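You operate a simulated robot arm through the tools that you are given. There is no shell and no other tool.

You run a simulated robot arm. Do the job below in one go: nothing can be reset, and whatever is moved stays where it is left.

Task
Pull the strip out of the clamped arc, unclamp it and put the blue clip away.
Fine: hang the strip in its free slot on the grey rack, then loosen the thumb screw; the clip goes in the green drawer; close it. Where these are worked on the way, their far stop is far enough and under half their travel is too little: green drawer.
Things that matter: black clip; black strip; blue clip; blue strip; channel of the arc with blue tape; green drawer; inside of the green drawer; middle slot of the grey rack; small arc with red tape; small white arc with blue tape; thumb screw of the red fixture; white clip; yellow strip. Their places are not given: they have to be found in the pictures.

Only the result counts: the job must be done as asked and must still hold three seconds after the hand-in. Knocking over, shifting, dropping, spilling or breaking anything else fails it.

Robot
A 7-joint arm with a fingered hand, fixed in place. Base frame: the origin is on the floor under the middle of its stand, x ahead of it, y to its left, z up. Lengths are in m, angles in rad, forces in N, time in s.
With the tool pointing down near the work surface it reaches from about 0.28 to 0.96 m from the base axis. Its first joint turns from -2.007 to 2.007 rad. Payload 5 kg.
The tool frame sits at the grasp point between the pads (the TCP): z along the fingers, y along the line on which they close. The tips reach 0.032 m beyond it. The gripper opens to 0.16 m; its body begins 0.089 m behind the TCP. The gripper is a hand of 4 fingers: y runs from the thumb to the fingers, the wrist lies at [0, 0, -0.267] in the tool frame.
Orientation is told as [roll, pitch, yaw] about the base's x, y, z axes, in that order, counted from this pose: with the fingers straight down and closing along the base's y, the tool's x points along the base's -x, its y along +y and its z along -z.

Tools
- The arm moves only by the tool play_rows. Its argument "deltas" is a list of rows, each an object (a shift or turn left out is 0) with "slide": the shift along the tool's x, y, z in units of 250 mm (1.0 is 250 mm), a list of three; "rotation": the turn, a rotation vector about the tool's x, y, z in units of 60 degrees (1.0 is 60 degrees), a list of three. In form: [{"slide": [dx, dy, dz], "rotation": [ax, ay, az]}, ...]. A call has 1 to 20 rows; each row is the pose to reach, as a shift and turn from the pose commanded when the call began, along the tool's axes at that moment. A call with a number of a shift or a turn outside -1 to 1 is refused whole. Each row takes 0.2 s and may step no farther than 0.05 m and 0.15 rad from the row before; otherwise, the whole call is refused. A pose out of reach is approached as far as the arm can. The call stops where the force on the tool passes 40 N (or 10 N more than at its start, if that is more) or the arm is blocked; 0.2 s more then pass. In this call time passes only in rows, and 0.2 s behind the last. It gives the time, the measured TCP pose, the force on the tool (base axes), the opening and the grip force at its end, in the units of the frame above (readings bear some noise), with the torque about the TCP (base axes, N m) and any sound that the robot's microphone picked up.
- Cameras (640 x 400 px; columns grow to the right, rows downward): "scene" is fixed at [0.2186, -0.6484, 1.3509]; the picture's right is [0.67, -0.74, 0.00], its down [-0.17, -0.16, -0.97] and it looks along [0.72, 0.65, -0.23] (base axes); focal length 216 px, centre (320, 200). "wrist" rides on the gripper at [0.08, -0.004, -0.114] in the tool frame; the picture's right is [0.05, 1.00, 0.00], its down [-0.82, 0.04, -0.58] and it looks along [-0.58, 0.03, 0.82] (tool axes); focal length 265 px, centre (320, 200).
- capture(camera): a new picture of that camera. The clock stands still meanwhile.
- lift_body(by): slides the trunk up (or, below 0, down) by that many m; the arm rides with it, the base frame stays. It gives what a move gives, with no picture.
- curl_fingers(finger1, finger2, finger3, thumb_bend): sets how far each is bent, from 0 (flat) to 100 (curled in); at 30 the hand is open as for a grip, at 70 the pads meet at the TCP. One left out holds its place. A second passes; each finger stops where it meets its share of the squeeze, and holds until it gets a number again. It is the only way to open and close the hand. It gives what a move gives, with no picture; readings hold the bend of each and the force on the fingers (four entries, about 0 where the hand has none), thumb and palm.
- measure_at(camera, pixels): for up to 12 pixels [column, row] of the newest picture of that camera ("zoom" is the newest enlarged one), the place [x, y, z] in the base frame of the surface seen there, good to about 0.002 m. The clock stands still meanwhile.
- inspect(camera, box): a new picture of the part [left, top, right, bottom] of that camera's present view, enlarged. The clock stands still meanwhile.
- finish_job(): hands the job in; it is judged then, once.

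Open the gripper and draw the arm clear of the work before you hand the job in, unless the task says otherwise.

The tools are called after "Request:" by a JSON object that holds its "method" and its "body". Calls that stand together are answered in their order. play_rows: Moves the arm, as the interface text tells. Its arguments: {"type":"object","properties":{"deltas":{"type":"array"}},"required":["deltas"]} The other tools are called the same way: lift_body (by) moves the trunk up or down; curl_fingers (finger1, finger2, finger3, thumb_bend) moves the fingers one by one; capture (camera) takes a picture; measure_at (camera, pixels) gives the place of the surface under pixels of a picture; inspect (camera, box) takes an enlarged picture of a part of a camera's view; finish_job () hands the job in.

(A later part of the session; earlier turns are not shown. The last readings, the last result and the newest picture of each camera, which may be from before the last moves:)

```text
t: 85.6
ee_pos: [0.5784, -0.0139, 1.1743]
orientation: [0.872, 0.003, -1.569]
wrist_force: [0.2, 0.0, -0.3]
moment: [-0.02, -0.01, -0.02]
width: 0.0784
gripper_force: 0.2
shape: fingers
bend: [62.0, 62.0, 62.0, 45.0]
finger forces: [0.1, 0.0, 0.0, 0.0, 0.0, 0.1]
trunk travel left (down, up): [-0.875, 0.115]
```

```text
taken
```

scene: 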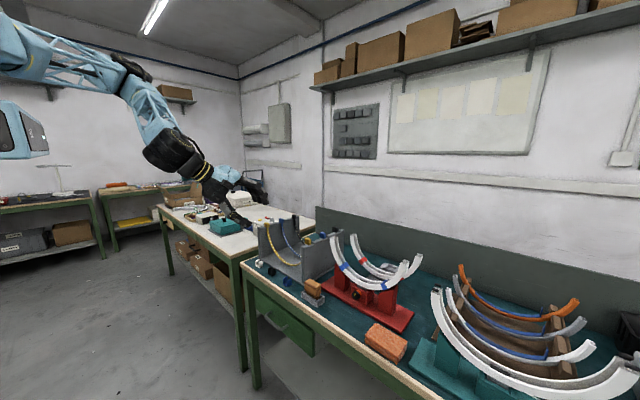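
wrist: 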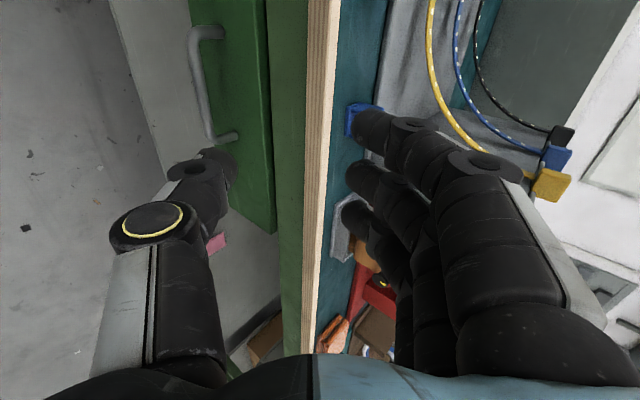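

Trunk is up. I come down in front of the drawer to the standoff (0.529, -0.010, 0.75), keeping the 50° pitch.

Request:
{"method": "play_rows", "body": {"deltas": [{"slide": [0.003, -0.148, 0.072]}, {"slide": [0.006, -0.296, 0.144]}, {"slide": [0.01, -0.444, 0.217]}, {"slide": [0.013, -0.593, 0.289]}, {"slide": [0.016, -0.741, 0.361]}]}}

Request:
{"method": "play_rows", "body": {"deltas": [{"slide": [0, -0.115, 0.097]}, {"slide": [0, -0.23, 0.193]}, {"slide": [0, -0.345, 0.29]}, {"slide": [0, -0.46, 0.387]}, {"slide": [0, -0.575, 0.483]}, {"slide": [0, -0.691, 0.58]}]}}

Request:
{"method": "capture", "body": {"camera": "wrist"}}

Request:
{"method": "inspect", "body": {"camera": "scene", "box": [200, 210, 340, 360]}}

```text
t: 86.8
ee_pos: [0.5299, -0.0107, 0.9732]
orientation: [0.872, 0.004, -1.57]
wrist_force: [-0.3, 0.8, -0.3]
moment: [0.0, 0.01, 0.02]
width: 0.0784
gripper_force: 0.1
shape: fingers
bend: [62.0, 62.0, 62.0, 45.0]
finger forces: [0.1, 0.0, 0.0, 0.1, 0.0, 0.1]
trunk travel left (down, up): [-0.875, 0.115]
```

```text
t: 88.2
ee_pos: [0.5305, -0.0103, 0.7499]
orientation: [0.873, 0.003, -1.567]
wrist_force: [0.4, 0.4, -0.8]
moment: [-0.01, 0.02, -0.02]
width: 0.0783
gripper_force: 0.0
shape: fingers
bend: [62.0, 62.0, 62.0, 45.0]
finger forces: [0.0, 0.1, 0.0, 0.1, 0.0, 0.0]
trunk travel left (down, up): [-0.875, 0.115]
```

```text
taken
```

wrist: 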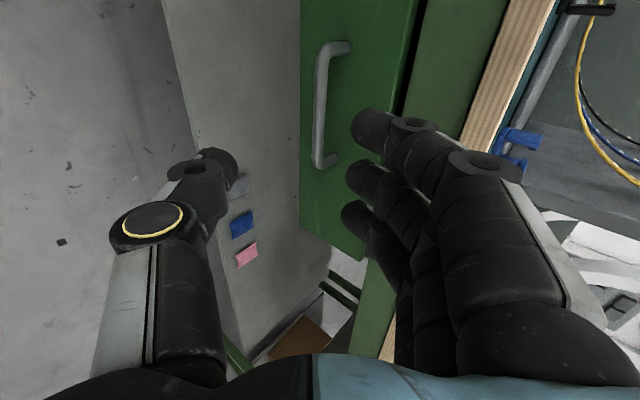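

```text
2.67 times, centred on (270, 285) of scene
```

zoom: 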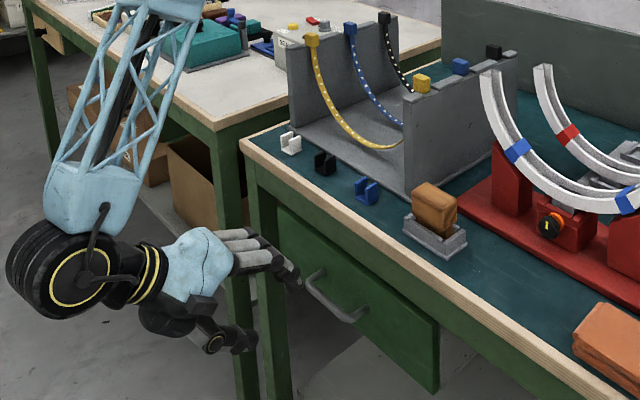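

The bar (330,100) lies between thumb tip (235,165) and finger tips (355,120..215) in the wrist view. I approach along the tool axis 0.08 m and check.

Request:
{"method": "play_rows", "body": {"deltas": [{"slide": [0, 0, 0.1]}, {"slide": [0, 0, 0.2]}, {"slide": [0, 0, 0.28]}, {"slide": [0, 0, 0.32]}]}}

Request:
{"method": "capture", "body": {"camera": "wrist"}}

Request:
{"method": "inspect", "body": {"camera": "scene", "box": [240, 260, 320, 350]}}

```text
t: 89.2
ee_pos: [0.5918, -0.0098, 0.6958]
orientation: [0.873, 0.004, -1.568]
wrist_force: [0.8, 0.4, 0.2]
moment: [-0.03, -0.03, 0.0]
width: 0.0782
gripper_force: 0.0
shape: fingers
bend: [62.0, 62.0, 62.0, 45.0]
finger forces: [0.0, 0.1, 0.0, 0.0, 0.0, 0.0]
trunk travel left (down, up): [-0.875, 0.115]
```

```text
taken
```

wrist: 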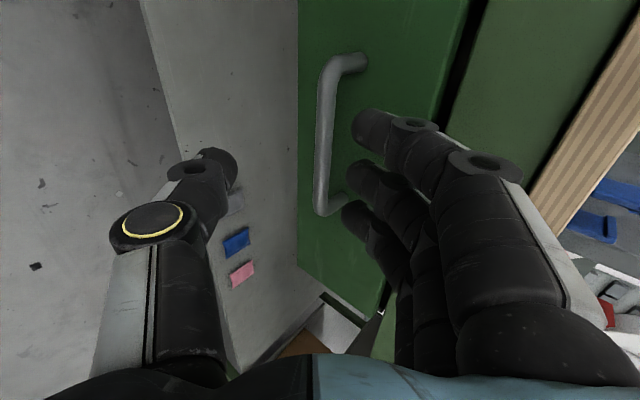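

```text
4.44 times, centred on (280, 305) of scene
```

zoom: 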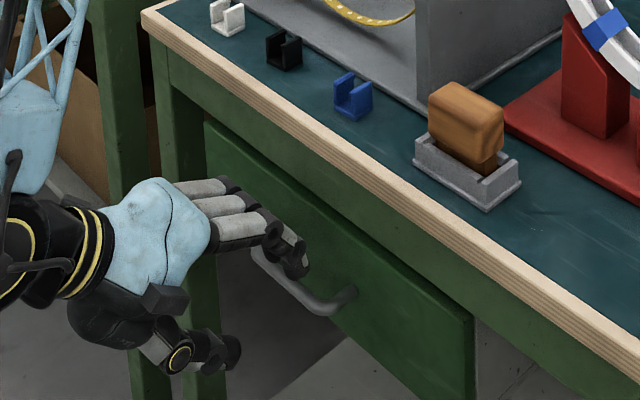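

The bar is ~15 px clear of the finger tips' inner side. I measure the tips and bar ends to check the finger row fits inside the handle.

Request:
{"method": "measure_at", "body": {"camera": "wrist", "pixels": [[365, 125], [357, 180], [352, 215], [322, 130], [322, 190], [330, 80], [358, 60], [345, 200], [235, 165], [400, 60], [385, 190], [370, 240]]}}

```text
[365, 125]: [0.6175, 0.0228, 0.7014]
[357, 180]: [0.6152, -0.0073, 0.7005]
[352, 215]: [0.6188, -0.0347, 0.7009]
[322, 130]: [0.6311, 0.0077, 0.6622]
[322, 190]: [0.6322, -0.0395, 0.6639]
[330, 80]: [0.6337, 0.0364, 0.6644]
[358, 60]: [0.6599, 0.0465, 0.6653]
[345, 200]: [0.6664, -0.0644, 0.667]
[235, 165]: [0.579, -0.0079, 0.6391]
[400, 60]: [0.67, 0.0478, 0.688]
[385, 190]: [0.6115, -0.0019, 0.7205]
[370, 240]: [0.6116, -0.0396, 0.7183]
```

The three tips (y 0.02, -0.01, -0.037) fit between the handle's legs. I advance 35 mm with a 3 mm shift so the fingers pass just behind the bar.

Request:
{"method": "play_rows", "body": {"deltas": [{"slide": [0, -0.004, 0.04]}, {"slide": [0, -0.008, 0.08]}, {"slide": [0, -0.012, 0.115]}, {"slide": [0, -0.012, 0.142]}]}}

Request:
{"method": "capture", "body": {"camera": "wrist"}}

Request:
{"method": "inspect", "body": {"camera": "wrist", "box": [200, 60, 460, 260]}}

```text
t: 90.2
ee_pos: [0.615, -0.0086, 0.6717]
orientation: [0.873, 0.003, -1.569]
wrist_force: [0.5, -0.1, 0.0]
moment: [0.0, 0.02, -0.01]
width: 0.0784
gripper_force: 0.1
shape: fingers
bend: [62.0, 62.0, 62.0, 45.0]
finger forces: [0.1, 0.0, 0.1, 0.1, 0.1, 0.0]
trunk travel left (down, up): [-0.875, 0.115]
```

```text
taken
```

wrist: 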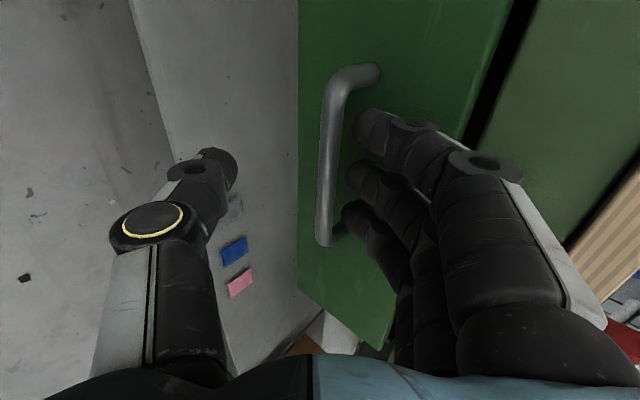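

```text
2.00 times, centred on (330, 160) of wrist
```

zoom: 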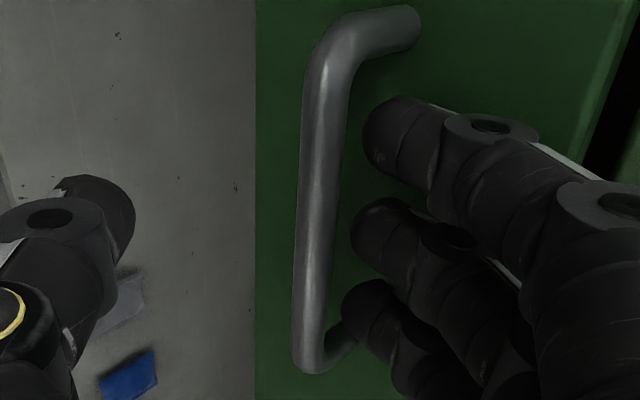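

The finger tips are behind the bar and the thumb in front of it. I close the whole hand on the bar.

Request:
{"method": "curl_fingers", "body": {"finger1": 72, "finger2": 72, "finger3": 72, "thumb_bend": 72}}

Request:
{"method": "inspect", "body": {"camera": "wrist", "box": [200, 60, 460, 260]}}

Request:
{"method": "inspect", "body": {"camera": "scene", "box": [240, 270, 320, 350]}}

```text
t: 91.2
ee_pos: [0.6157, -0.0093, 0.6715]
orientation: [0.871, 0.003, -1.569]
wrist_force: [-2.8, -0.8, -5.9]
moment: [0.04, 0.09, 0.01]
width: 0.026
gripper_force: 7.3
shape: fingers
bend: [72.0, 72.0, 71.0, 69.0]
finger forces: [1.4, 1.5, 1.7, 0.1, 10.3, 0.0]
trunk travel left (down, up): [-0.875, 0.115]
```

```text
2.00 times, centred on (330, 160) of wrist
```

zoom: 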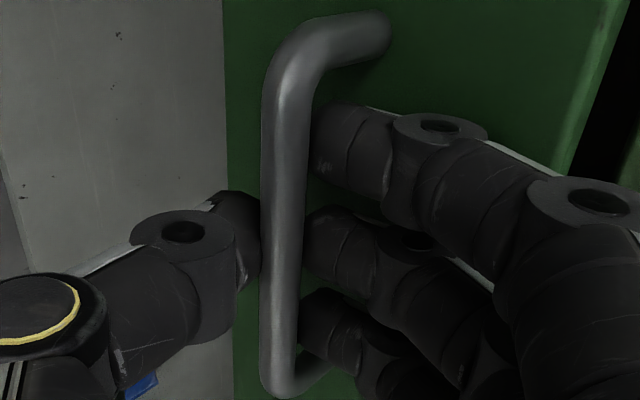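

```text
5.00 times, centred on (280, 310) of scene
```

zoom: 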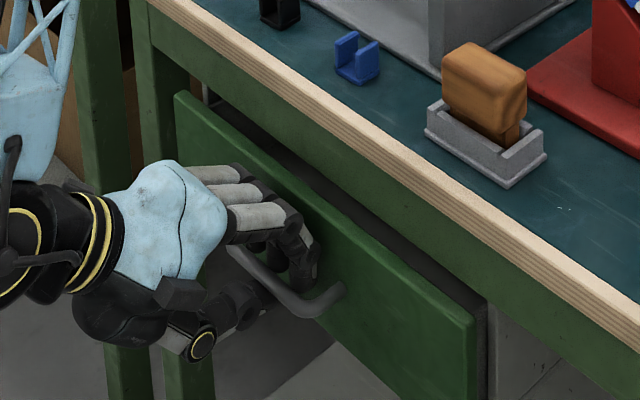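

The drawer already slipped out slightly as the fingers closed. I pull straight back (-x) by 0.10 m.

Request:
{"method": "play_rows", "body": {"deltas": [{"slide": [0, -0.039, -0.046]}, {"slide": [0, -0.09, -0.107]}, {"slide": [0, -0.154, -0.184]}, {"slide": [0, -0.206, -0.245]}, {"slide": [0, -0.257, -0.3064]}]}}

Request:
{"method": "inspect", "body": {"camera": "scene", "box": [220, 250, 340, 370]}}

Request:
{"method": "inspect", "body": {"camera": "wrist", "box": [200, 60, 460, 260]}}

```text
t: 92.6
ee_pos: [0.5571, -0.0031, 0.6963]
orientation: [0.925, 0.01, -1.566]
wrist_force: [-0.3, -0.1, -0.8]
moment: [0.02, 0.02, -0.04]
width: 0.0203
gripper_force: 0.0
shape: fingers
bend: [72.0, 72.0, 72.0, 71.0]
finger forces: [0.0, 0.0, 0.0, 0.0, 0.0, 0.1]
trunk travel left (down, up): [-0.875, 0.115]
stopped in row 5: the arm was blocked; the commanded pose is now the measured one
```

```text
3.33 times, centred on (280, 310) of scene
```

zoom: 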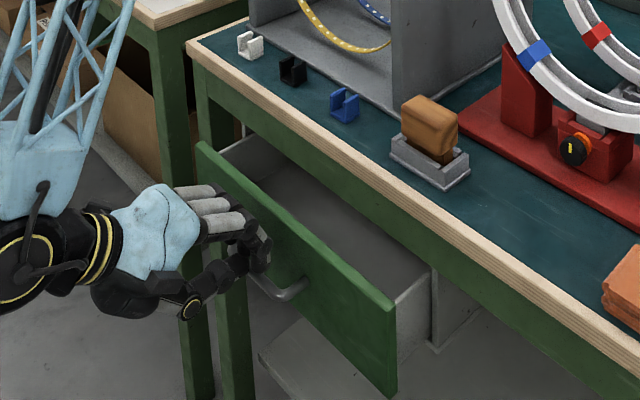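

```text
2.00 times, centred on (330, 160) of wrist
```

zoom: 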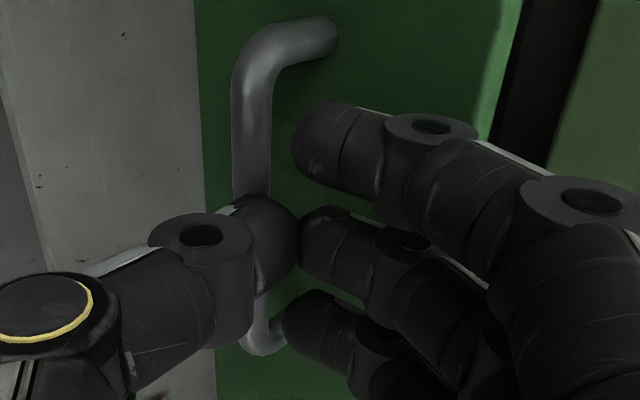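

The drawer is well open now, but the arm was blocked and the hand slipped off above the bar. I measure how far the drawer is out and its inside.

Request:
{"method": "inspect", "body": {"camera": "scene", "box": [220, 250, 340, 370]}}

Request:
{"method": "measure_at", "body": {"camera": "zoom", "pixels": [[300, 235], [390, 310], [205, 150], [330, 330], [395, 380], [300, 215], [370, 240], [430, 270], [250, 150], [415, 320], [340, 255], [300, 285]]}}

Request:
{"method": "capture", "body": {"camera": "scene"}}

```text
3.33 times, centred on (280, 310) of scene
```

zoom: 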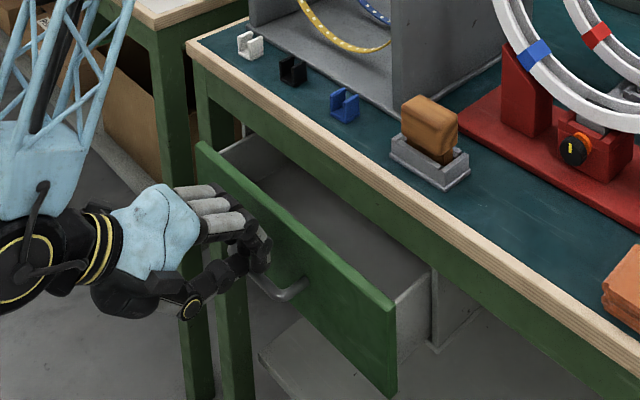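

```text
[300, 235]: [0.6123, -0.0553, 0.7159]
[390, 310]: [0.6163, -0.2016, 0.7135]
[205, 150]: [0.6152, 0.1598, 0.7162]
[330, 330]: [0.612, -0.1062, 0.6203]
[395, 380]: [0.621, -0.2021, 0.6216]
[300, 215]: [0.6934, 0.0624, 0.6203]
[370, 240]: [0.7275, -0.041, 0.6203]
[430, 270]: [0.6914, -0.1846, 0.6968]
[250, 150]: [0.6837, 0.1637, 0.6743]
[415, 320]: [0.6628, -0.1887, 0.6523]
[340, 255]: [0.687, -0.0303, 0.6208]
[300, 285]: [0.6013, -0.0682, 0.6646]
```

```text
taken
```

scene: 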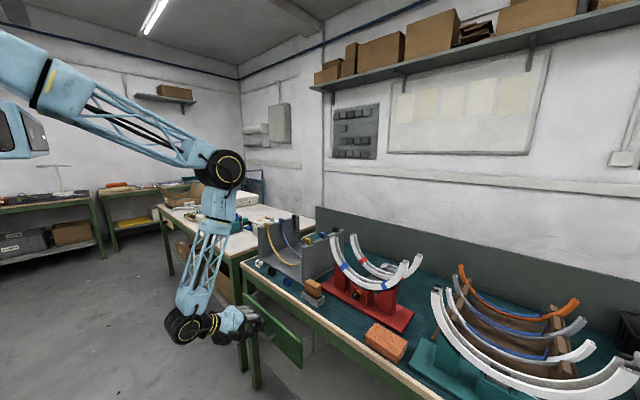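

The drawer is open 58 mm so far (front face x 0.612, inside floor z 0.620). The hand sits above the bar, so I rise and straighten it to ~12° pitch, which keeps the wrist away from the base for a longer pull.

Request:
{"method": "play_rows", "body": {"deltas": [{"slide": [-0.003, 0.05, -0.06], "rotation": [0, 0, 0]}, {"slide": [-0.006, 0.1, -0.13], "rotation": [0.1, 0, 0]}, {"slide": [-0.01, 0.16, -0.2], "rotation": [0.22, 0, 0]}, {"slide": [-0.013, 0.21, -0.27], "rotation": [0.34, 0, 0]}, {"slide": [-0.016, 0.26, -0.33], "rotation": [0.46, 0, 0]}, {"slide": [-0.02, 0.311, -0.385], "rotation": [0.58, 0, 0]}, {"slide": [-0.02, 0.311, -0.385], "rotation": [0.683, 0, 0]}]}}

Request:
{"method": "curl_fingers", "body": {"finger1": 60, "finger2": 60, "finger3": 60, "thumb_bend": 45}}

Request:
{"method": "capture", "body": {"camera": "wrist"}}

Request:
{"method": "inspect", "body": {"camera": "scene", "box": [180, 220, 340, 370]}}

```text
t: 94.2
ee_pos: [0.5222, -0.0101, 0.8143]
orientation: [0.202, 0.008, -1.566]
wrist_force: [-0.9, -0.6, 0.5]
moment: [-0.03, -0.03, -0.01]
width: 0.0204
gripper_force: 0.1
shape: fingers
bend: [72.0, 72.0, 72.0, 71.0]
finger forces: [0.0, 0.1, 0.0, 0.0, 0.0, 0.0]
trunk travel left (down, up): [-0.875, 0.115]
```

```text
t: 95.2
ee_pos: [0.5239, -0.0088, 0.8139]
orientation: [0.204, 0.009, -1.566]
wrist_force: [0.4, -0.1, -0.1]
moment: [-0.01, 0.01, 0.03]
width: 0.081
gripper_force: 0.0
shape: fingers
bend: [60.0, 60.0, 60.0, 45.0]
finger forces: [0.0, 0.0, 0.0, 0.1, 0.0, 0.0]
trunk travel left (down, up): [-0.875, 0.115]
```

```text
taken
```

wrist: 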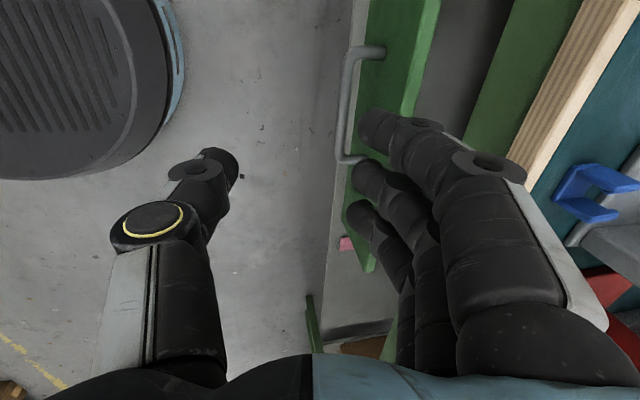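

```text
2.67 times, centred on (260, 295) of scene
```

zoom: 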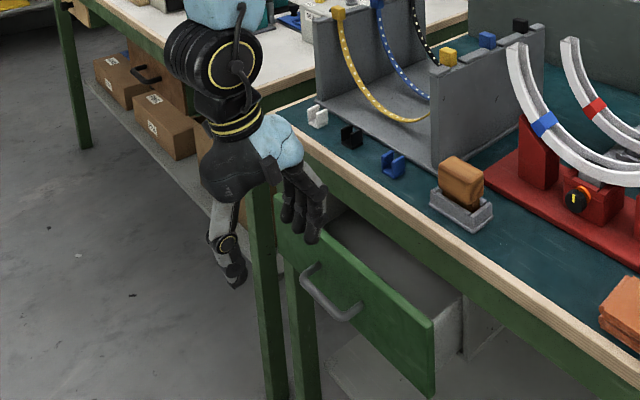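

Now I measure the bar and drawer face from this view, and the finger tips, to plan the second hook.

Request:
{"method": "measure_at", "body": {"camera": "wrist", "pixels": [[343, 100], [342, 130], [346, 80], [348, 155], [372, 52], [385, 80], [372, 125], [367, 180], [360, 215], [237, 165], [368, 240], [420, 50]]}}

Request:
{"method": "inspect", "body": {"camera": "wrist", "box": [310, 30, 450, 180]}}

```text
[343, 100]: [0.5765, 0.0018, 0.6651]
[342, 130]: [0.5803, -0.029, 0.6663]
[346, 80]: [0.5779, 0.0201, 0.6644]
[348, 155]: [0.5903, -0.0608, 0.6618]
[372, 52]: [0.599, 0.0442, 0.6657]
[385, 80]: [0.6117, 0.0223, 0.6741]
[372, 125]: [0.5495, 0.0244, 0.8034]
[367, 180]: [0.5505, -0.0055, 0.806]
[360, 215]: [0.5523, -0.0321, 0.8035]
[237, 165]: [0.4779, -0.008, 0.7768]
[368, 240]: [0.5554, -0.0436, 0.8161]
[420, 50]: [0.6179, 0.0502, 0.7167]
```

```text
2.67 times, centred on (380, 105) of wrist
```

zoom: 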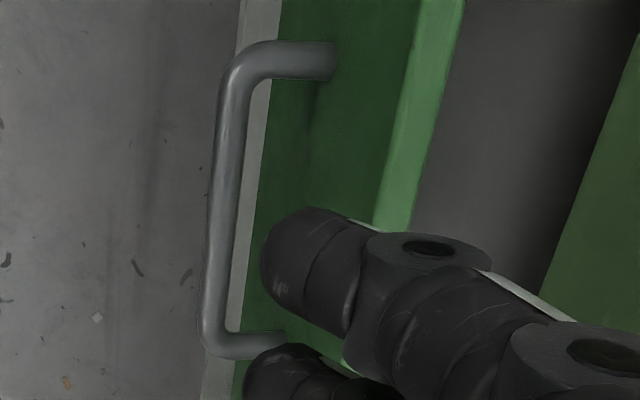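

Bar centre is (0.578, z 0.660), drawer face x 0.612, front top z 0.716. I check the finger knuckle positions, which must clear the top of the drawer front.

Request:
{"method": "measure_at", "body": {"camera": "wrist", "pixels": [[490, 160], [515, 175], [470, 150], [430, 125], [440, 180], [540, 230], [560, 290], [500, 200]]}}

```text
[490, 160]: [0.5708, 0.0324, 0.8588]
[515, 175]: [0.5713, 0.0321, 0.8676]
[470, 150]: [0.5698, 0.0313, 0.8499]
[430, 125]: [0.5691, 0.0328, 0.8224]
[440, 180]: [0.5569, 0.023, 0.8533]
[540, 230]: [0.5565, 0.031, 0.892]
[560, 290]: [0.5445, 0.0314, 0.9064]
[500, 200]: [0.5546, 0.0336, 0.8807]
```

The finger joints would not fit between bar and face at this pitch. Since the drawer is already open 58 mm, I'll instead lower straight fingers behind its front panel (gap x 0.627–0.668) and pull on the panel's inner face; first straighten the hand and open it.

Request:
{"method": "play_rows", "body": {"deltas": [{"slide": [0, 0.05, -0.09], "rotation": [0.1, 0, 0]}, {"slide": [0, 0.1, -0.18], "rotation": [0.194, 0, 0]}]}}

Request:
{"method": "curl_fingers", "body": {"finger1": 30, "finger2": 30, "finger3": 30, "thumb_bend": 30}}

Request:
{"method": "capture", "body": {"camera": "wrist"}}

Request:
{"method": "inspect", "body": {"camera": "scene", "box": [180, 200, 340, 350]}}

```text
t: 95.8
ee_pos: [0.5376, -0.0097, 0.863]
orientation: [0.0, 0.009, -1.563]
wrist_force: [-0.4, -0.2, 0.4]
moment: [0.02, 0.0, 0.0]
width: 0.0813
gripper_force: 0.1
shape: fingers
bend: [60.0, 60.0, 60.0, 45.0]
finger forces: [0.0, 0.0, 0.0, 0.1, 0.1, 0.1]
trunk travel left (down, up): [-0.875, 0.115]
```

```text
t: 96.8
ee_pos: [0.5377, -0.0085, 0.8635]
orientation: [0.0, 0.008, -1.565]
wrist_force: [-0.5, 0.8, 0.4]
moment: [-0.01, 0.01, 0.0]
width: 0.1698
gripper_force: 0.0
shape: fingers
bend: [30.0, 30.0, 30.0, 30.0]
finger forces: [0.0, 0.0, 0.1, 0.0, 0.0, 0.0]
trunk travel left (down, up): [-0.875, 0.115]
```

```text
taken
```

wrist: 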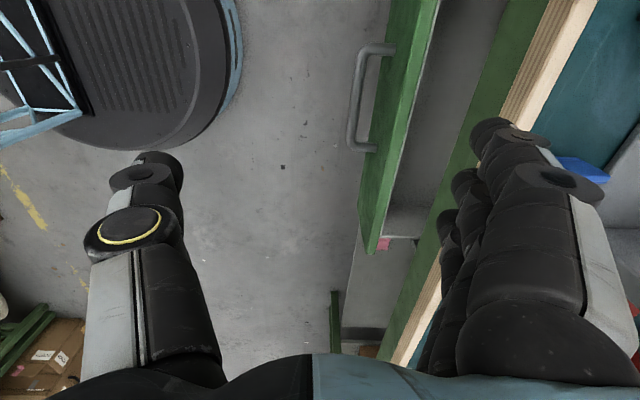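

```text
2.67 times, centred on (260, 275) of scene
```

zoom: 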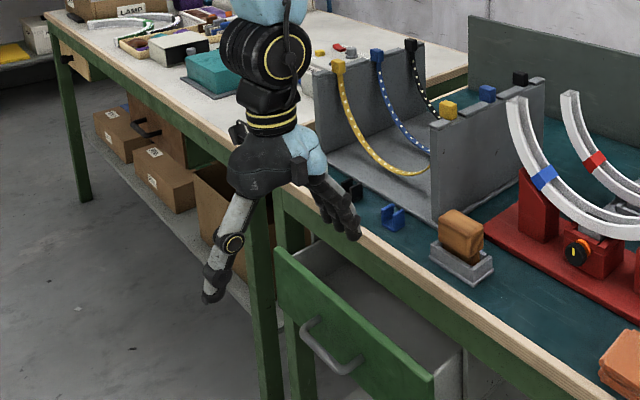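

Request:
{"method": "measure_at", "body": {"camera": "wrist", "pixels": [[485, 125], [475, 140], [455, 180], [447, 220], [500, 160], [520, 135], [545, 175], [385, 180], [420, 60], [505, 60], [560, 60], [490, 200]]}}

Request:
{"method": "inspect", "body": {"camera": "wrist", "box": [340, 0, 600, 260]}}

```text
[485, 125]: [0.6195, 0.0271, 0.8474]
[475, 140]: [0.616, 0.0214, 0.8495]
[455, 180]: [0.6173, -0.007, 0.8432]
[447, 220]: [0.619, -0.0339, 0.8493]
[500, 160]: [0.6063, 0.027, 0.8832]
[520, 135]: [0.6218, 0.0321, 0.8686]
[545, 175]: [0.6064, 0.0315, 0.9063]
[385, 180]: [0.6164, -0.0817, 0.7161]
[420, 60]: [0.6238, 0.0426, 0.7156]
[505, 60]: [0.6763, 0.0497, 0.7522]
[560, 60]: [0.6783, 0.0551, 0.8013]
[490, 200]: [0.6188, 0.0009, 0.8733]
```

```text
1.54 times, centred on (470, 130) of wrist
```

zoom: 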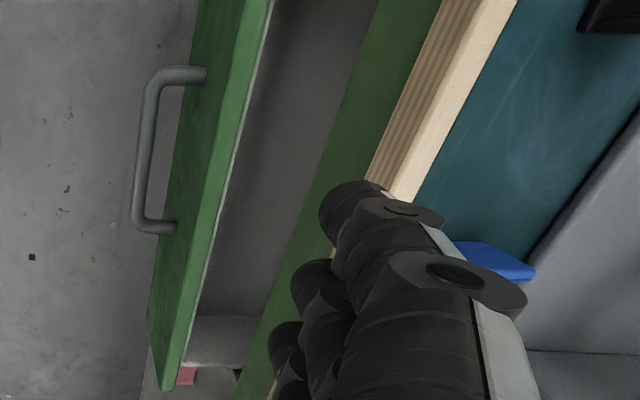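

Finger tips lie 0.080–0.098 m ahead of the TCP; centring them at x≈0.647 between panel inner face (0.627) and table edge (0.668) needs TCP x≈0.559. I move forward 21 mm and lower the tips behind the panel.

Request:
{"method": "play_rows", "body": {"deltas": [{"slide": [0, 0.086, 0]}, {"slide": [0, 0.086, 0.12]}, {"slide": [0, 0.086, 0.26]}, {"slide": [0, 0.086, 0.4]}]}}

Request:
{"method": "inspect", "body": {"camera": "scene", "box": [220, 240, 340, 350]}}

Request:
{"method": "inspect", "body": {"camera": "wrist", "box": [340, 40, 600, 260]}}

```text
t: 97.8
ee_pos: [0.5599, -0.0115, 0.7628]
orientation: [0.002, 0.008, -1.566]
wrist_force: [0.2, 0.9, -0.5]
moment: [0.06, 0.04, 0.02]
width: 0.1703
gripper_force: 0.2
shape: fingers
bend: [30.0, 30.0, 30.0, 30.0]
finger forces: [0.0, 0.0, 0.0, 0.1, 0.0, 0.0]
trunk travel left (down, up): [-0.875, 0.115]
```

```text
3.64 times, centred on (280, 295) of scene
```

zoom: 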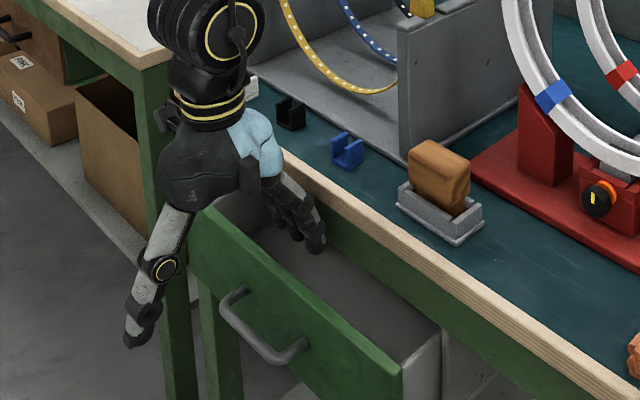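

```text
1.82 times, centred on (470, 150) of wrist
```

zoom: 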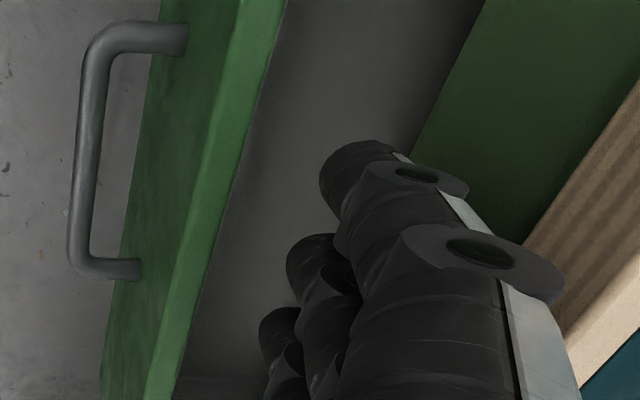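

Tips are above the open drawer. I shift 4 mm back from the table edge and lower 55 mm more so the tips are behind the panel.

Request:
{"method": "play_rows", "body": {"deltas": [{"slide": [0, -0.016, 0.02]}, {"slide": [0, -0.016, 0.12]}, {"slide": [0, -0.016, 0.22]}]}}

Request:
{"method": "inspect", "body": {"camera": "scene", "box": [220, 240, 340, 350]}}

Request:
{"method": "inspect", "body": {"camera": "wrist", "box": [340, 40, 600, 260]}}

```text
t: 98.6
ee_pos: [0.5575, -0.0094, 0.709]
orientation: [0.003, 0.01, -1.566]
wrist_force: [0.5, -0.6, 0.5]
moment: [0.01, -0.01, 0.0]
width: 0.1713
gripper_force: 0.2
shape: fingers
bend: [30.0, 30.0, 30.0, 30.0]
finger forces: [0.2, 0.2, 0.0, 0.1, 0.0, 0.2]
trunk travel left (down, up): [-0.875, 0.115]
```

```text
3.64 times, centred on (280, 295) of scene
```

zoom: 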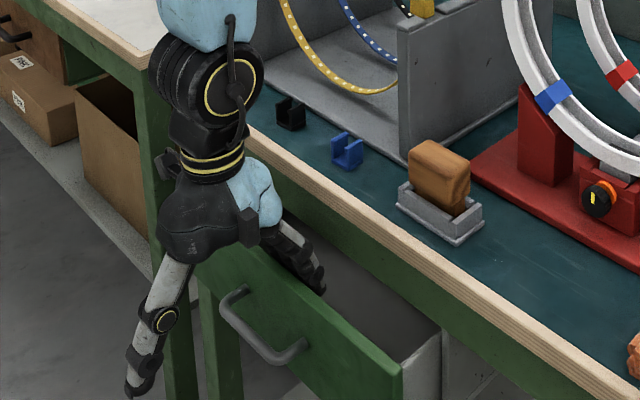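

```text
1.82 times, centred on (470, 150) of wrist
```

zoom: 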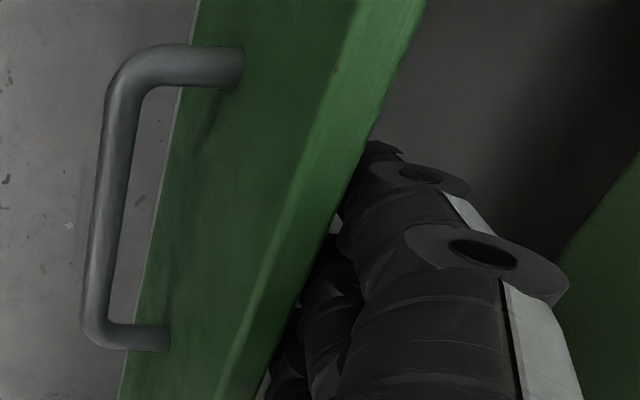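

Finger tips are behind the front panel (tips z≈0.68, panel top 0.716). I pull back 0.10 m.

Request:
{"method": "play_rows", "body": {"deltas": [{"slide": [0, -0.06, 0]}, {"slide": [0, -0.13, 0]}, {"slide": [0, -0.2, 0]}, {"slide": [0, -0.27, 0]}, {"slide": [0, -0.34, 0]}, {"slide": [0, -0.4, 0]}]}}

Request:
{"method": "inspect", "body": {"camera": "scene", "box": [200, 240, 340, 370]}}

Request:
{"method": "measure_at", "body": {"camera": "zoom", "pixels": [[340, 250], [400, 300], [300, 280], [420, 350], [360, 250], [420, 260]]}}

```text
t: 100.0
ee_pos: [0.4568, -0.0086, 0.7083]
orientation: [0.001, 0.009, -1.566]
wrist_force: [0.6, 1.2, 0.1]
moment: [0.04, -0.04, 0.01]
width: 0.1713
gripper_force: 0.2
shape: fingers
bend: [29.0, 29.0, 30.0, 30.0]
finger forces: [0.2, 0.2, 0.1, 0.1, 0.0, 0.0]
trunk travel left (down, up): [-0.875, 0.115]
```

```text
3.08 times, centred on (270, 305) of scene
```

zoom: 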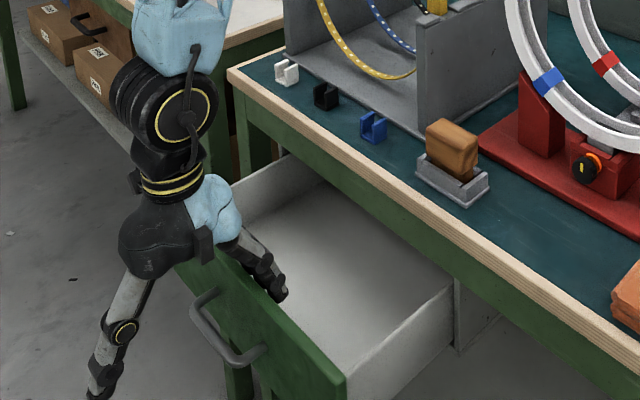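

```text
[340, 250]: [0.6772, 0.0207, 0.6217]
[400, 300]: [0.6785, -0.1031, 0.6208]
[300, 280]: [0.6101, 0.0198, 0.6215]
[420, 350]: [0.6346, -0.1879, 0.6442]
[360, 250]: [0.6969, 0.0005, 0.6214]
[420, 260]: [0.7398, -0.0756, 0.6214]
```

The drawer is now open about 0.15 m. I check the clearance toward the robot's own base before pulling a little more.

Request:
{"method": "capture", "body": {"camera": "wrist"}}

Request:
{"method": "capture", "body": {"camera": "scene"}}

Request:
{"method": "measure_at", "body": {"camera": "wrist", "pixels": [[100, 60], [180, 60], [60, 150], [240, 60], [150, 170], [455, 180], [385, 180], [420, 100]]}}

```text
taken
```

wrist: 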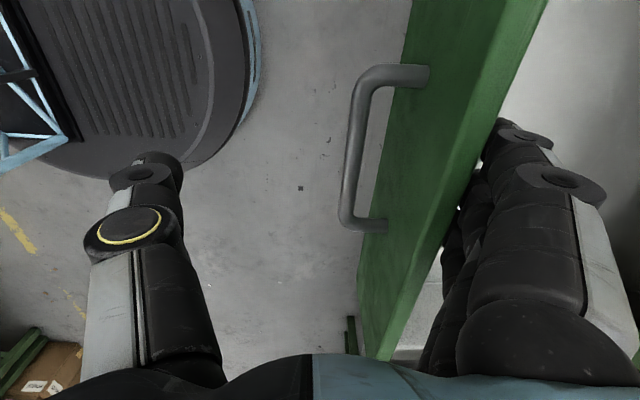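

```text
taken
```

scene: 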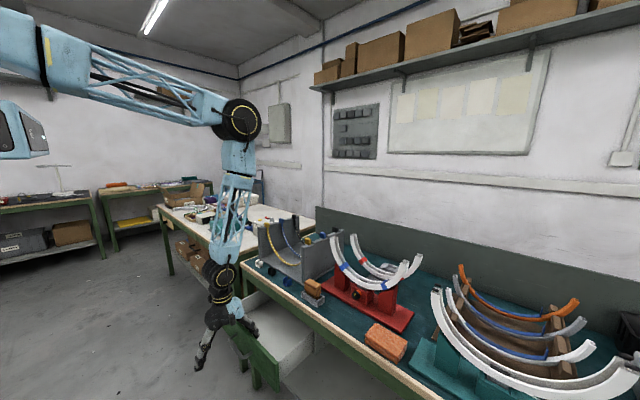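

```text
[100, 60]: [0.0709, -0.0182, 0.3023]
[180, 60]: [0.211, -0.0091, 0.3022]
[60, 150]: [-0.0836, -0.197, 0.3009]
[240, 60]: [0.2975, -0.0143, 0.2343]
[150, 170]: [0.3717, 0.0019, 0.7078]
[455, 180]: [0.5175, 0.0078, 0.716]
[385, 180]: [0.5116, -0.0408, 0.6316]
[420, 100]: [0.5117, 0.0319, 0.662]
```

The base disk is far below (z 0.30); the panel face is now at x 0.512 (open 0.158 m). I pull 0.07 m more, watching for the end stop.

Request:
{"method": "play_rows", "body": {"deltas": [{"slide": [0, -0.06, 0]}, {"slide": [0, -0.12, 0]}, {"slide": [0, -0.18, 0]}, {"slide": [0, -0.24, 0]}, {"slide": [0, -0.28, 0]}]}}

Request:
{"method": "inspect", "body": {"camera": "scene", "box": [180, 240, 340, 390]}}

Request:
{"method": "capture", "body": {"camera": "wrist"}}

Request:
{"method": "measure_at", "body": {"camera": "wrist", "pixels": [[385, 180], [420, 100], [460, 180]]}}

```text
t: 101.2
ee_pos: [0.3864, -0.0101, 0.7067]
orientation: [0.001, 0.01, -1.564]
wrist_force: [1.0, 0.4, 0.5]
moment: [0.02, -0.09, -0.02]
width: 0.1718
gripper_force: 0.2
shape: fingers
bend: [29.0, 29.0, 29.0, 30.0]
finger forces: [0.4, 0.5, 0.4, 0.0, 0.1, 0.0]
trunk travel left (down, up): [-0.875, 0.115]
```

```text
2.67 times, centred on (260, 315) of scene
```

zoom: 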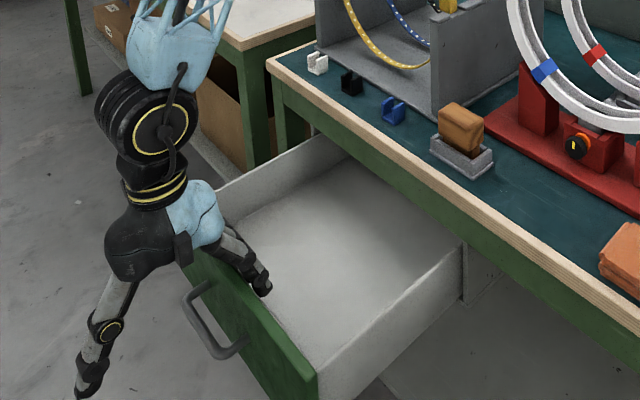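

```text
taken
```

wrist: 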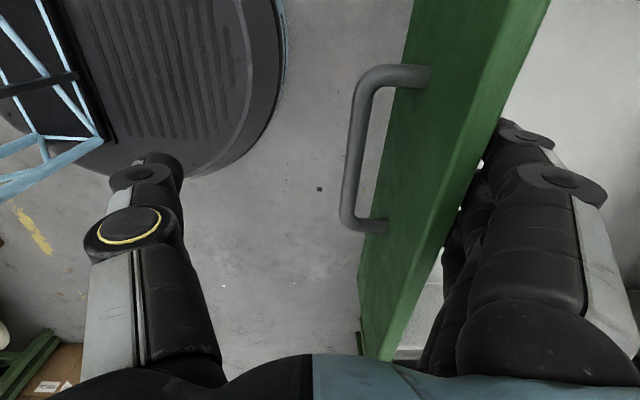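

```text
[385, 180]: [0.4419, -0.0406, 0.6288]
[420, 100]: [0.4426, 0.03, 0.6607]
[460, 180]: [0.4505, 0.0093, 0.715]
```

The drawer is now open 0.228 m (panel face x 0.442) with no stop yet; that is ample. I ease the fingers off the panel and lift them out.

Request:
{"method": "play_rows", "body": {"deltas": [{"slide": [0, 0.04, 0]}, {"slide": [0, 0.04, -0.15]}, {"slide": [0, 0.04, -0.33]}, {"slide": [0, 0.04, -0.51]}, {"slide": [0, 0.04, -0.7]}]}}

Request:
{"method": "capture", "body": {"camera": "scene"}}

Request:
{"method": "inspect", "body": {"camera": "scene", "box": [265, 260, 315, 300]}}

```text
t: 102.4
ee_pos: [0.3967, -0.0122, 0.8826]
orientation: [0.003, 0.008, -1.566]
wrist_force: [-0.5, 0.0, 1.1]
moment: [-0.01, -0.01, -0.03]
width: 0.1708
gripper_force: 0.0
shape: fingers
bend: [30.0, 30.0, 30.0, 30.0]
finger forces: [0.0, 0.0, 0.1, 0.0, 0.0, 0.1]
trunk travel left (down, up): [-0.875, 0.115]
```

```text
taken
```

scene: 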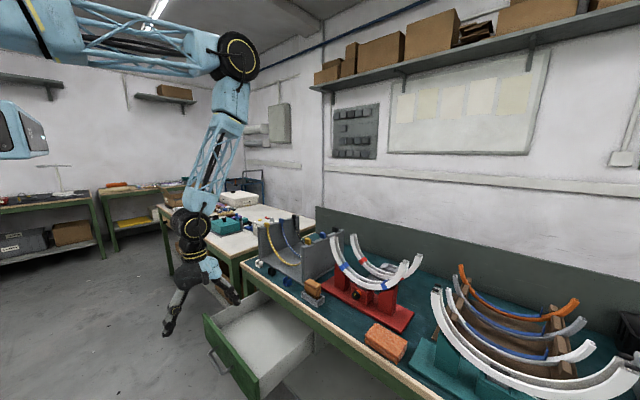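

```text
10.00 times, centred on (290, 280) of scene
```

zoom: 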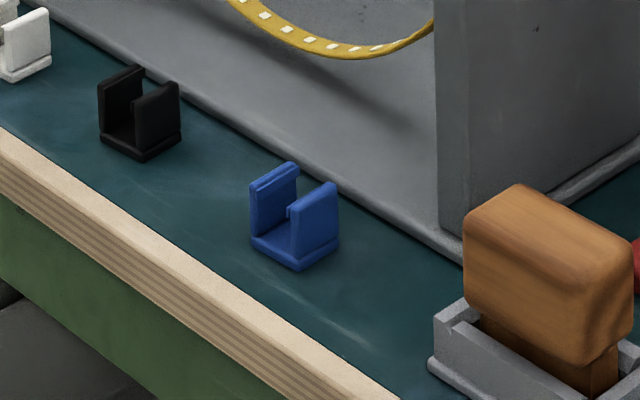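

Request:
{"method": "measure_at", "body": {"camera": "zoom", "pixels": [[290, 268], [252, 240], [335, 240], [275, 170], [320, 192], [270, 205], [310, 225], [292, 200], [335, 200], [250, 190], [280, 245], [440, 240]]}}

```text
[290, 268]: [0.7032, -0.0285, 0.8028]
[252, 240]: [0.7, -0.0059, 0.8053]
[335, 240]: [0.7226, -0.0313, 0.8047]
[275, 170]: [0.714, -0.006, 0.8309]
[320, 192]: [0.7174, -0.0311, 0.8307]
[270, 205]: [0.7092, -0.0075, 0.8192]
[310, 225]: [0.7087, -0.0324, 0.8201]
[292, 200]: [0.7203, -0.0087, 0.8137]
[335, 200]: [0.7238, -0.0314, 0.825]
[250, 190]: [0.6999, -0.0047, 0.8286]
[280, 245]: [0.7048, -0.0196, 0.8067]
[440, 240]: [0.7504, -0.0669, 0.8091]
```

The blue clip is a U with outer walls at y≈-0.004 and -0.033 (x 0.700–0.725, z 0.801–0.831). I'll pinch it across y with finger 2 and thumb, hand pitched 30° to clear the rack. First turn the hand back to yaw 0 at safe height.

Request:
{"method": "play_rows", "body": {"deltas": [{"slide": [0, 0.05, -0.1], "rotation": [0, 0, -0.125]}, {"slide": [0, 0.12, -0.2], "rotation": [0, 0, -0.25]}, {"slide": [0, 0.19, -0.3], "rotation": [0, 0, -0.375]}, {"slide": [0, 0.26, -0.4], "rotation": [0, 0, -0.5]}, {"slide": [0, 0.33, -0.5], "rotation": [0, 0, -0.625]}, {"slide": [0, 0.4, -0.6], "rotation": [0, 0, -0.75]}]}}

Request:
{"method": "play_rows", "body": {"deltas": [{"slide": [-0.0754, 0.0698, 0], "rotation": [0, 0, -0.125]}, {"slide": [-0.151, 0.1395, 0], "rotation": [0, 0, -0.25]}, {"slide": [-0.226, 0.209, 0], "rotation": [0, 0, -0.375]}, {"slide": [-0.302, 0.279, 0], "rotation": [0, 0, -0.5]}, {"slide": [-0.377, 0.349, 0], "rotation": [0, 0, -0.625]}, {"slide": [-0.4525, 0.4186, 0], "rotation": [0, 0, -0.75]}]}}

Request:
{"method": "curl_fingers", "body": {"finger1": 45, "finger2": 55, "finger3": 100, "thumb_bend": 55}}

Request:
{"method": "capture", "body": {"camera": "wrist"}}

```text
t: 103.8
ee_pos: [0.4956, -0.0128, 1.0317]
orientation: [0.006, 0.006, -0.777]
wrist_force: [0.2, 0.3, 0.6]
moment: [0.0, -0.01, 0.0]
width: 0.1708
gripper_force: 0.0
shape: fingers
bend: [30.0, 30.0, 30.0, 30.0]
finger forces: [0.0, 0.0, 0.0, 0.1, 0.0, 0.0]
trunk travel left (down, up): [-0.875, 0.115]
```

```text
t: 105.2
ee_pos: [0.6488, -0.0173, 1.0327]
orientation: [0.008, 0.0, 0.007]
wrist_force: [0.3, -0.8, -0.1]
moment: [0.03, 0.05, 0.0]
width: 0.1709
gripper_force: 0.2
shape: fingers
bend: [30.0, 30.0, 30.0, 30.0]
finger forces: [0.1, 0.0, 0.0, 0.0, 0.0, 0.0]
trunk travel left (down, up): [-0.875, 0.115]
```

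```text
t: 106.2
ee_pos: [0.6481, -0.0175, 1.0323]
orientation: [0.008, -0.001, 0.005]
wrist_force: [0.9, 0.4, 0.7]
moment: [-0.03, -0.01, 0.01]
width: 0.0919
gripper_force: 0.0
shape: fingers
bend: [45.0, 55.0, 100.0, 55.0]
finger forces: [0.0, 0.0, 0.0, 0.0, 0.0, 0.0]
trunk travel left (down, up): [-0.875, 0.115]
```

```text
taken
```

wrist: 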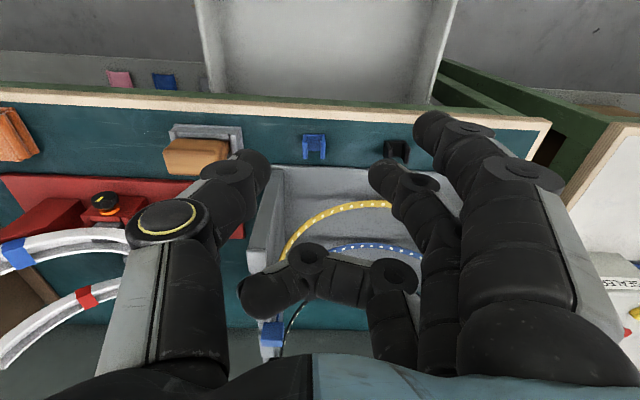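

The blue clip is at (314,147) and the black one at (397,150). I measure both in a zoom for exact positions.

Request:
{"method": "inspect", "body": {"camera": "wrist", "box": [280, 115, 420, 185]}}

Request:
{"method": "measure_at", "body": {"camera": "zoom", "pixels": [[110, 100], [205, 100], [157, 95], [118, 190], [195, 195], [157, 180], [120, 140], [195, 140], [500, 120], [560, 120], [500, 180], [157, 240]]}}

```text
4.57 times, centred on (350, 150) of wrist
```

zoom: 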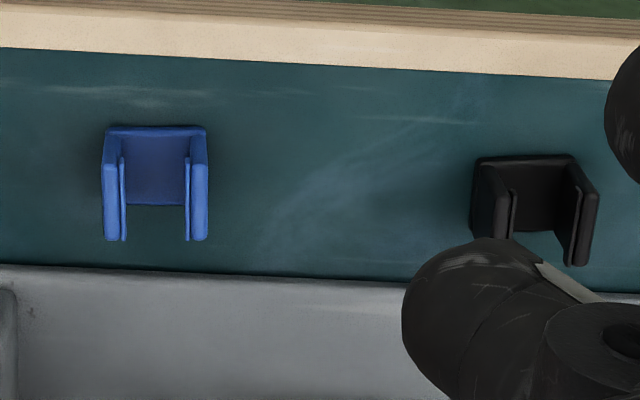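

```text
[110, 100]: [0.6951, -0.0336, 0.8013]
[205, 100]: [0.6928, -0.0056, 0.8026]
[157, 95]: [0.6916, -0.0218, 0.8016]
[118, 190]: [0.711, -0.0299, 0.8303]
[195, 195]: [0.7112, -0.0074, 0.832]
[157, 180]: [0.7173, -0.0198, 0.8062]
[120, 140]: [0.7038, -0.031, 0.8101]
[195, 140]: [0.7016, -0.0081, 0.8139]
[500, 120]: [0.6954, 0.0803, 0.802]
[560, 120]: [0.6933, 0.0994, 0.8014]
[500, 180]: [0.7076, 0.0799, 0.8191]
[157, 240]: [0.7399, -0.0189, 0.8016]
```

Clip centre is (0.712, -0.019), width 30 mm; the black clip is 8 cm off. I pitch 30° and come down to a standoff 0.1 m above the clip along the tool axis.

Request:
{"method": "play_rows", "body": {"deltas": [{"slide": [-0.0025, -0.0015, 0.1], "rotation": [0, -0.125, 0]}, {"slide": [-0.005, -0.003, 0.21], "rotation": [0, -0.25, 0]}, {"slide": [-0.0075, -0.0045, 0.32], "rotation": [0, -0.375, 0]}, {"slide": [-0.01, -0.006, 0.43], "rotation": [0, -0.5, 0]}]}}

Request:
{"method": "capture", "body": {"camera": "wrist"}}

```text
t: 107.2
ee_pos: [0.6527, -0.0171, 0.9261]
orientation: [0.008, -0.527, -0.002]
wrist_force: [0.7, 0.2, -0.6]
moment: [0.03, 0.03, -0.02]
width: 0.0915
gripper_force: 0.1
shape: fingers
bend: [45.0, 55.0, 100.0, 55.0]
finger forces: [0.0, 0.1, 0.0, 0.0, 0.0, 0.0]
trunk travel left (down, up): [-0.875, 0.115]
```

```text
taken
```

wrist: 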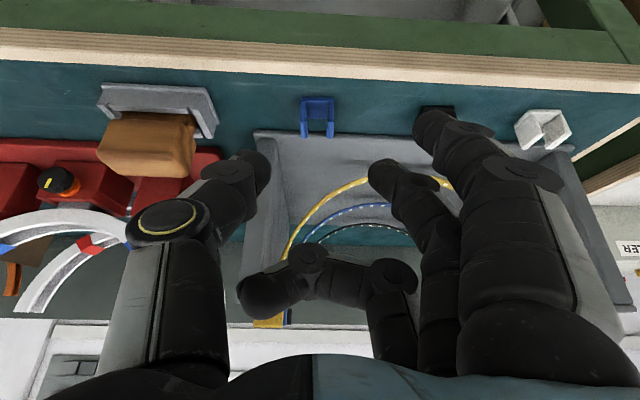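

Clip at (318,117) is where expected on the tool axis. I advance 0.06 m, then check alignment before the last part.

Request:
{"method": "play_rows", "body": {"deltas": [{"slide": [0, 0, 0.08]}, {"slide": [0, 0, 0.16]}, {"slide": [0, 0, 0.24]}]}}

Request:
{"method": "inspect", "body": {"camera": "wrist", "box": [220, 80, 420, 220]}}

```text
t: 108.0
ee_pos: [0.6817, -0.015, 0.8729]
orientation: [0.011, -0.524, 0.002]
wrist_force: [-1.1, 0.5, 0.4]
moment: [-0.01, 0.0, 0.01]
width: 0.0917
gripper_force: 0.1
shape: fingers
bend: [45.0, 55.0, 100.0, 55.0]
finger forces: [0.1, 0.1, 0.0, 0.1, 0.0, 0.0]
trunk travel left (down, up): [-0.875, 0.115]
```

```text
2.86 times, centred on (320, 150) of wrist
```

zoom: 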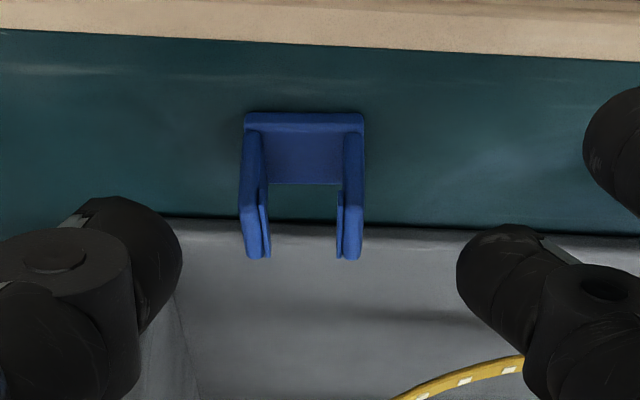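

The clip lies ~4 mm toward the thumb side. I curl finger 1 away, then advance 40 mm with a -4 mm correction in y.

Request:
{"method": "curl_fingers", "body": {"finger1": 100}}

Request:
{"method": "play_rows", "body": {"deltas": [{"slide": [0, -0.008, 0.05]}, {"slide": [0, -0.016, 0.1]}, {"slide": [0, -0.016, 0.14]}, {"slide": [0, -0.016, 0.16]}]}}

Request:
{"method": "inspect", "body": {"camera": "scene", "box": [250, 230, 330, 300]}}

Request:
{"method": "capture", "body": {"camera": "wrist"}}

```text
t: 109.0
ee_pos: [0.6825, -0.0158, 0.8736]
orientation: [0.012, -0.524, 0.0]
wrist_force: [0.1, 0.0, 0.1]
moment: [-0.01, 0.01, 0.01]
width: 0.0583
gripper_force: 0.1
shape: fingers
bend: [100.0, 55.0, 100.0, 55.0]
finger forces: [0.0, 0.0, 0.0, 0.0, 0.0, 0.0]
trunk travel left (down, up): [-0.875, 0.115]
```

```text
t: 110.0
ee_pos: [0.703, -0.0208, 0.8398]
orientation: [0.008, -0.525, 0.003]
wrist_force: [-2.8, -0.3, 9.2]
moment: [-0.45, -0.02, -0.12]
width: 0.0585
gripper_force: 4.6
shape: fingers
bend: [100.0, 55.0, 100.0, 55.0]
finger forces: [0.0, 0.0, 0.0, 0.0, 9.5, 0.1]
trunk travel left (down, up): [-0.875, 0.115]
```

```text
5.71 times, centred on (290, 265) of scene
```

zoom: 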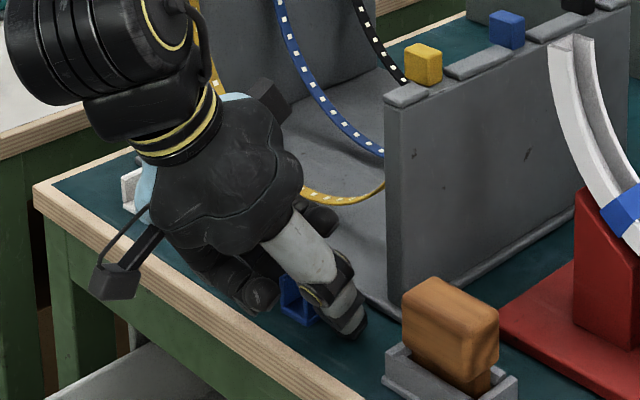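

```text
taken
```

wrist: 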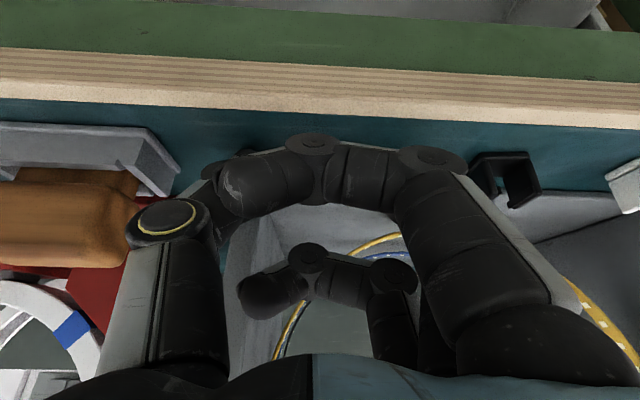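

The thumb tip is touching the table (9.5 N). I rise 4 mm straight up and then close on the clip.

Request:
{"method": "play_rows", "body": {"deltas": [{"slide": [-0.008, 0, -0.0139]}]}}

Request:
{"method": "curl_fingers", "body": {"finger2": 63, "thumb_bend": 63}}

Request:
{"method": "inspect", "body": {"camera": "scene", "box": [270, 265, 310, 295]}}

```text
t: 110.4
ee_pos: [0.7032, -0.0202, 0.8436]
orientation: [0.013, -0.524, 0.001]
wrist_force: [-0.7, -0.6, -0.2]
moment: [0.03, 0.0, 0.01]
width: 0.0585
gripper_force: 0.0
shape: fingers
bend: [100.0, 55.0, 100.0, 55.0]
finger forces: [0.0, 0.0, 0.0, 0.0, 0.0, 0.0]
trunk travel left (down, up): [-0.875, 0.115]
```

```text
t: 111.4
ee_pos: [0.7037, -0.021, 0.8421]
orientation: [0.01, -0.523, 0.0]
wrist_force: [1.0, 0.3, -0.3]
moment: [-0.01, -0.01, -0.03]
width: 0.0539
gripper_force: 0.3
shape: fingers
bend: [100.0, 62.0, 100.0, 63.0]
finger forces: [0.0, 0.5, 0.1, 0.0, 0.5, 0.1]
trunk travel left (down, up): [-0.875, 0.115]
```

```text
13.33 times, centred on (290, 280) of scene
```

zoom: 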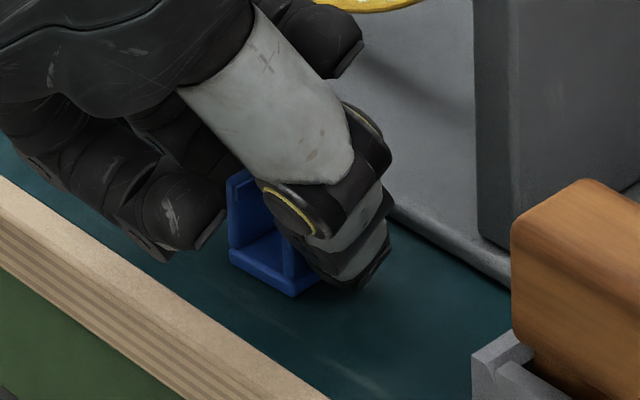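

Both sides just touch the clip (0.5 N each). I squeeze and lift a little.

Request:
{"method": "curl_fingers", "body": {"finger2": 75, "thumb_bend": 75}}

Request:
{"method": "play_rows", "body": {"deltas": [{"slide": [-0.02, 0, -0.035]}, {"slide": [-0.04, 0, -0.07]}, {"slide": [-0.08, 0, -0.14]}]}}

Request:
{"method": "inspect", "body": {"camera": "scene", "box": [250, 230, 330, 300]}}

```text
t: 112.4
ee_pos: [0.7021, -0.0208, 0.8406]
orientation: [0.009, -0.523, 0.001]
wrist_force: [0.6, 0.6, -0.7]
moment: [0.03, 0.0, 0.0]
width: 0.0508
gripper_force: 13.0
shape: fingers
bend: [100.0, 61.0, 100.0, 69.0]
finger forces: [0.1, 13.1, 0.0, 0.0, 13.0, 0.1]
trunk travel left (down, up): [-0.875, 0.115]
```

```text
t: 113.2
ee_pos: [0.7016, -0.0197, 0.8834]
orientation: [0.009, -0.523, 0.001]
wrist_force: [-0.2, 0.1, -0.2]
moment: [-0.01, -0.01, 0.01]
width: 0.0503
gripper_force: 13.1
shape: fingers
bend: [100.0, 61.0, 100.0, 69.0]
finger forces: [0.1, 13.1, 0.1, 0.0, 13.0, 0.0]
trunk travel left (down, up): [-0.875, 0.115]
```

```text
5.71 times, centred on (290, 265) of scene
```

zoom: 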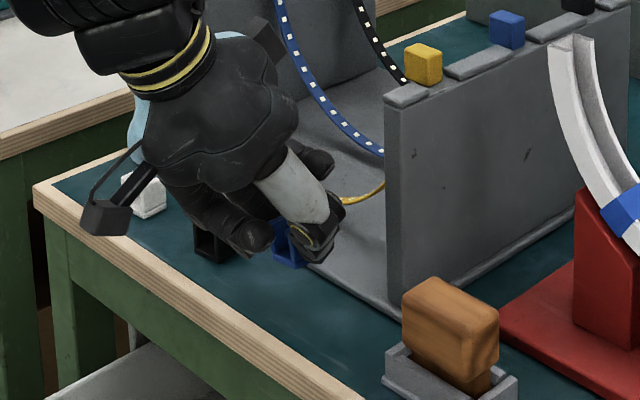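

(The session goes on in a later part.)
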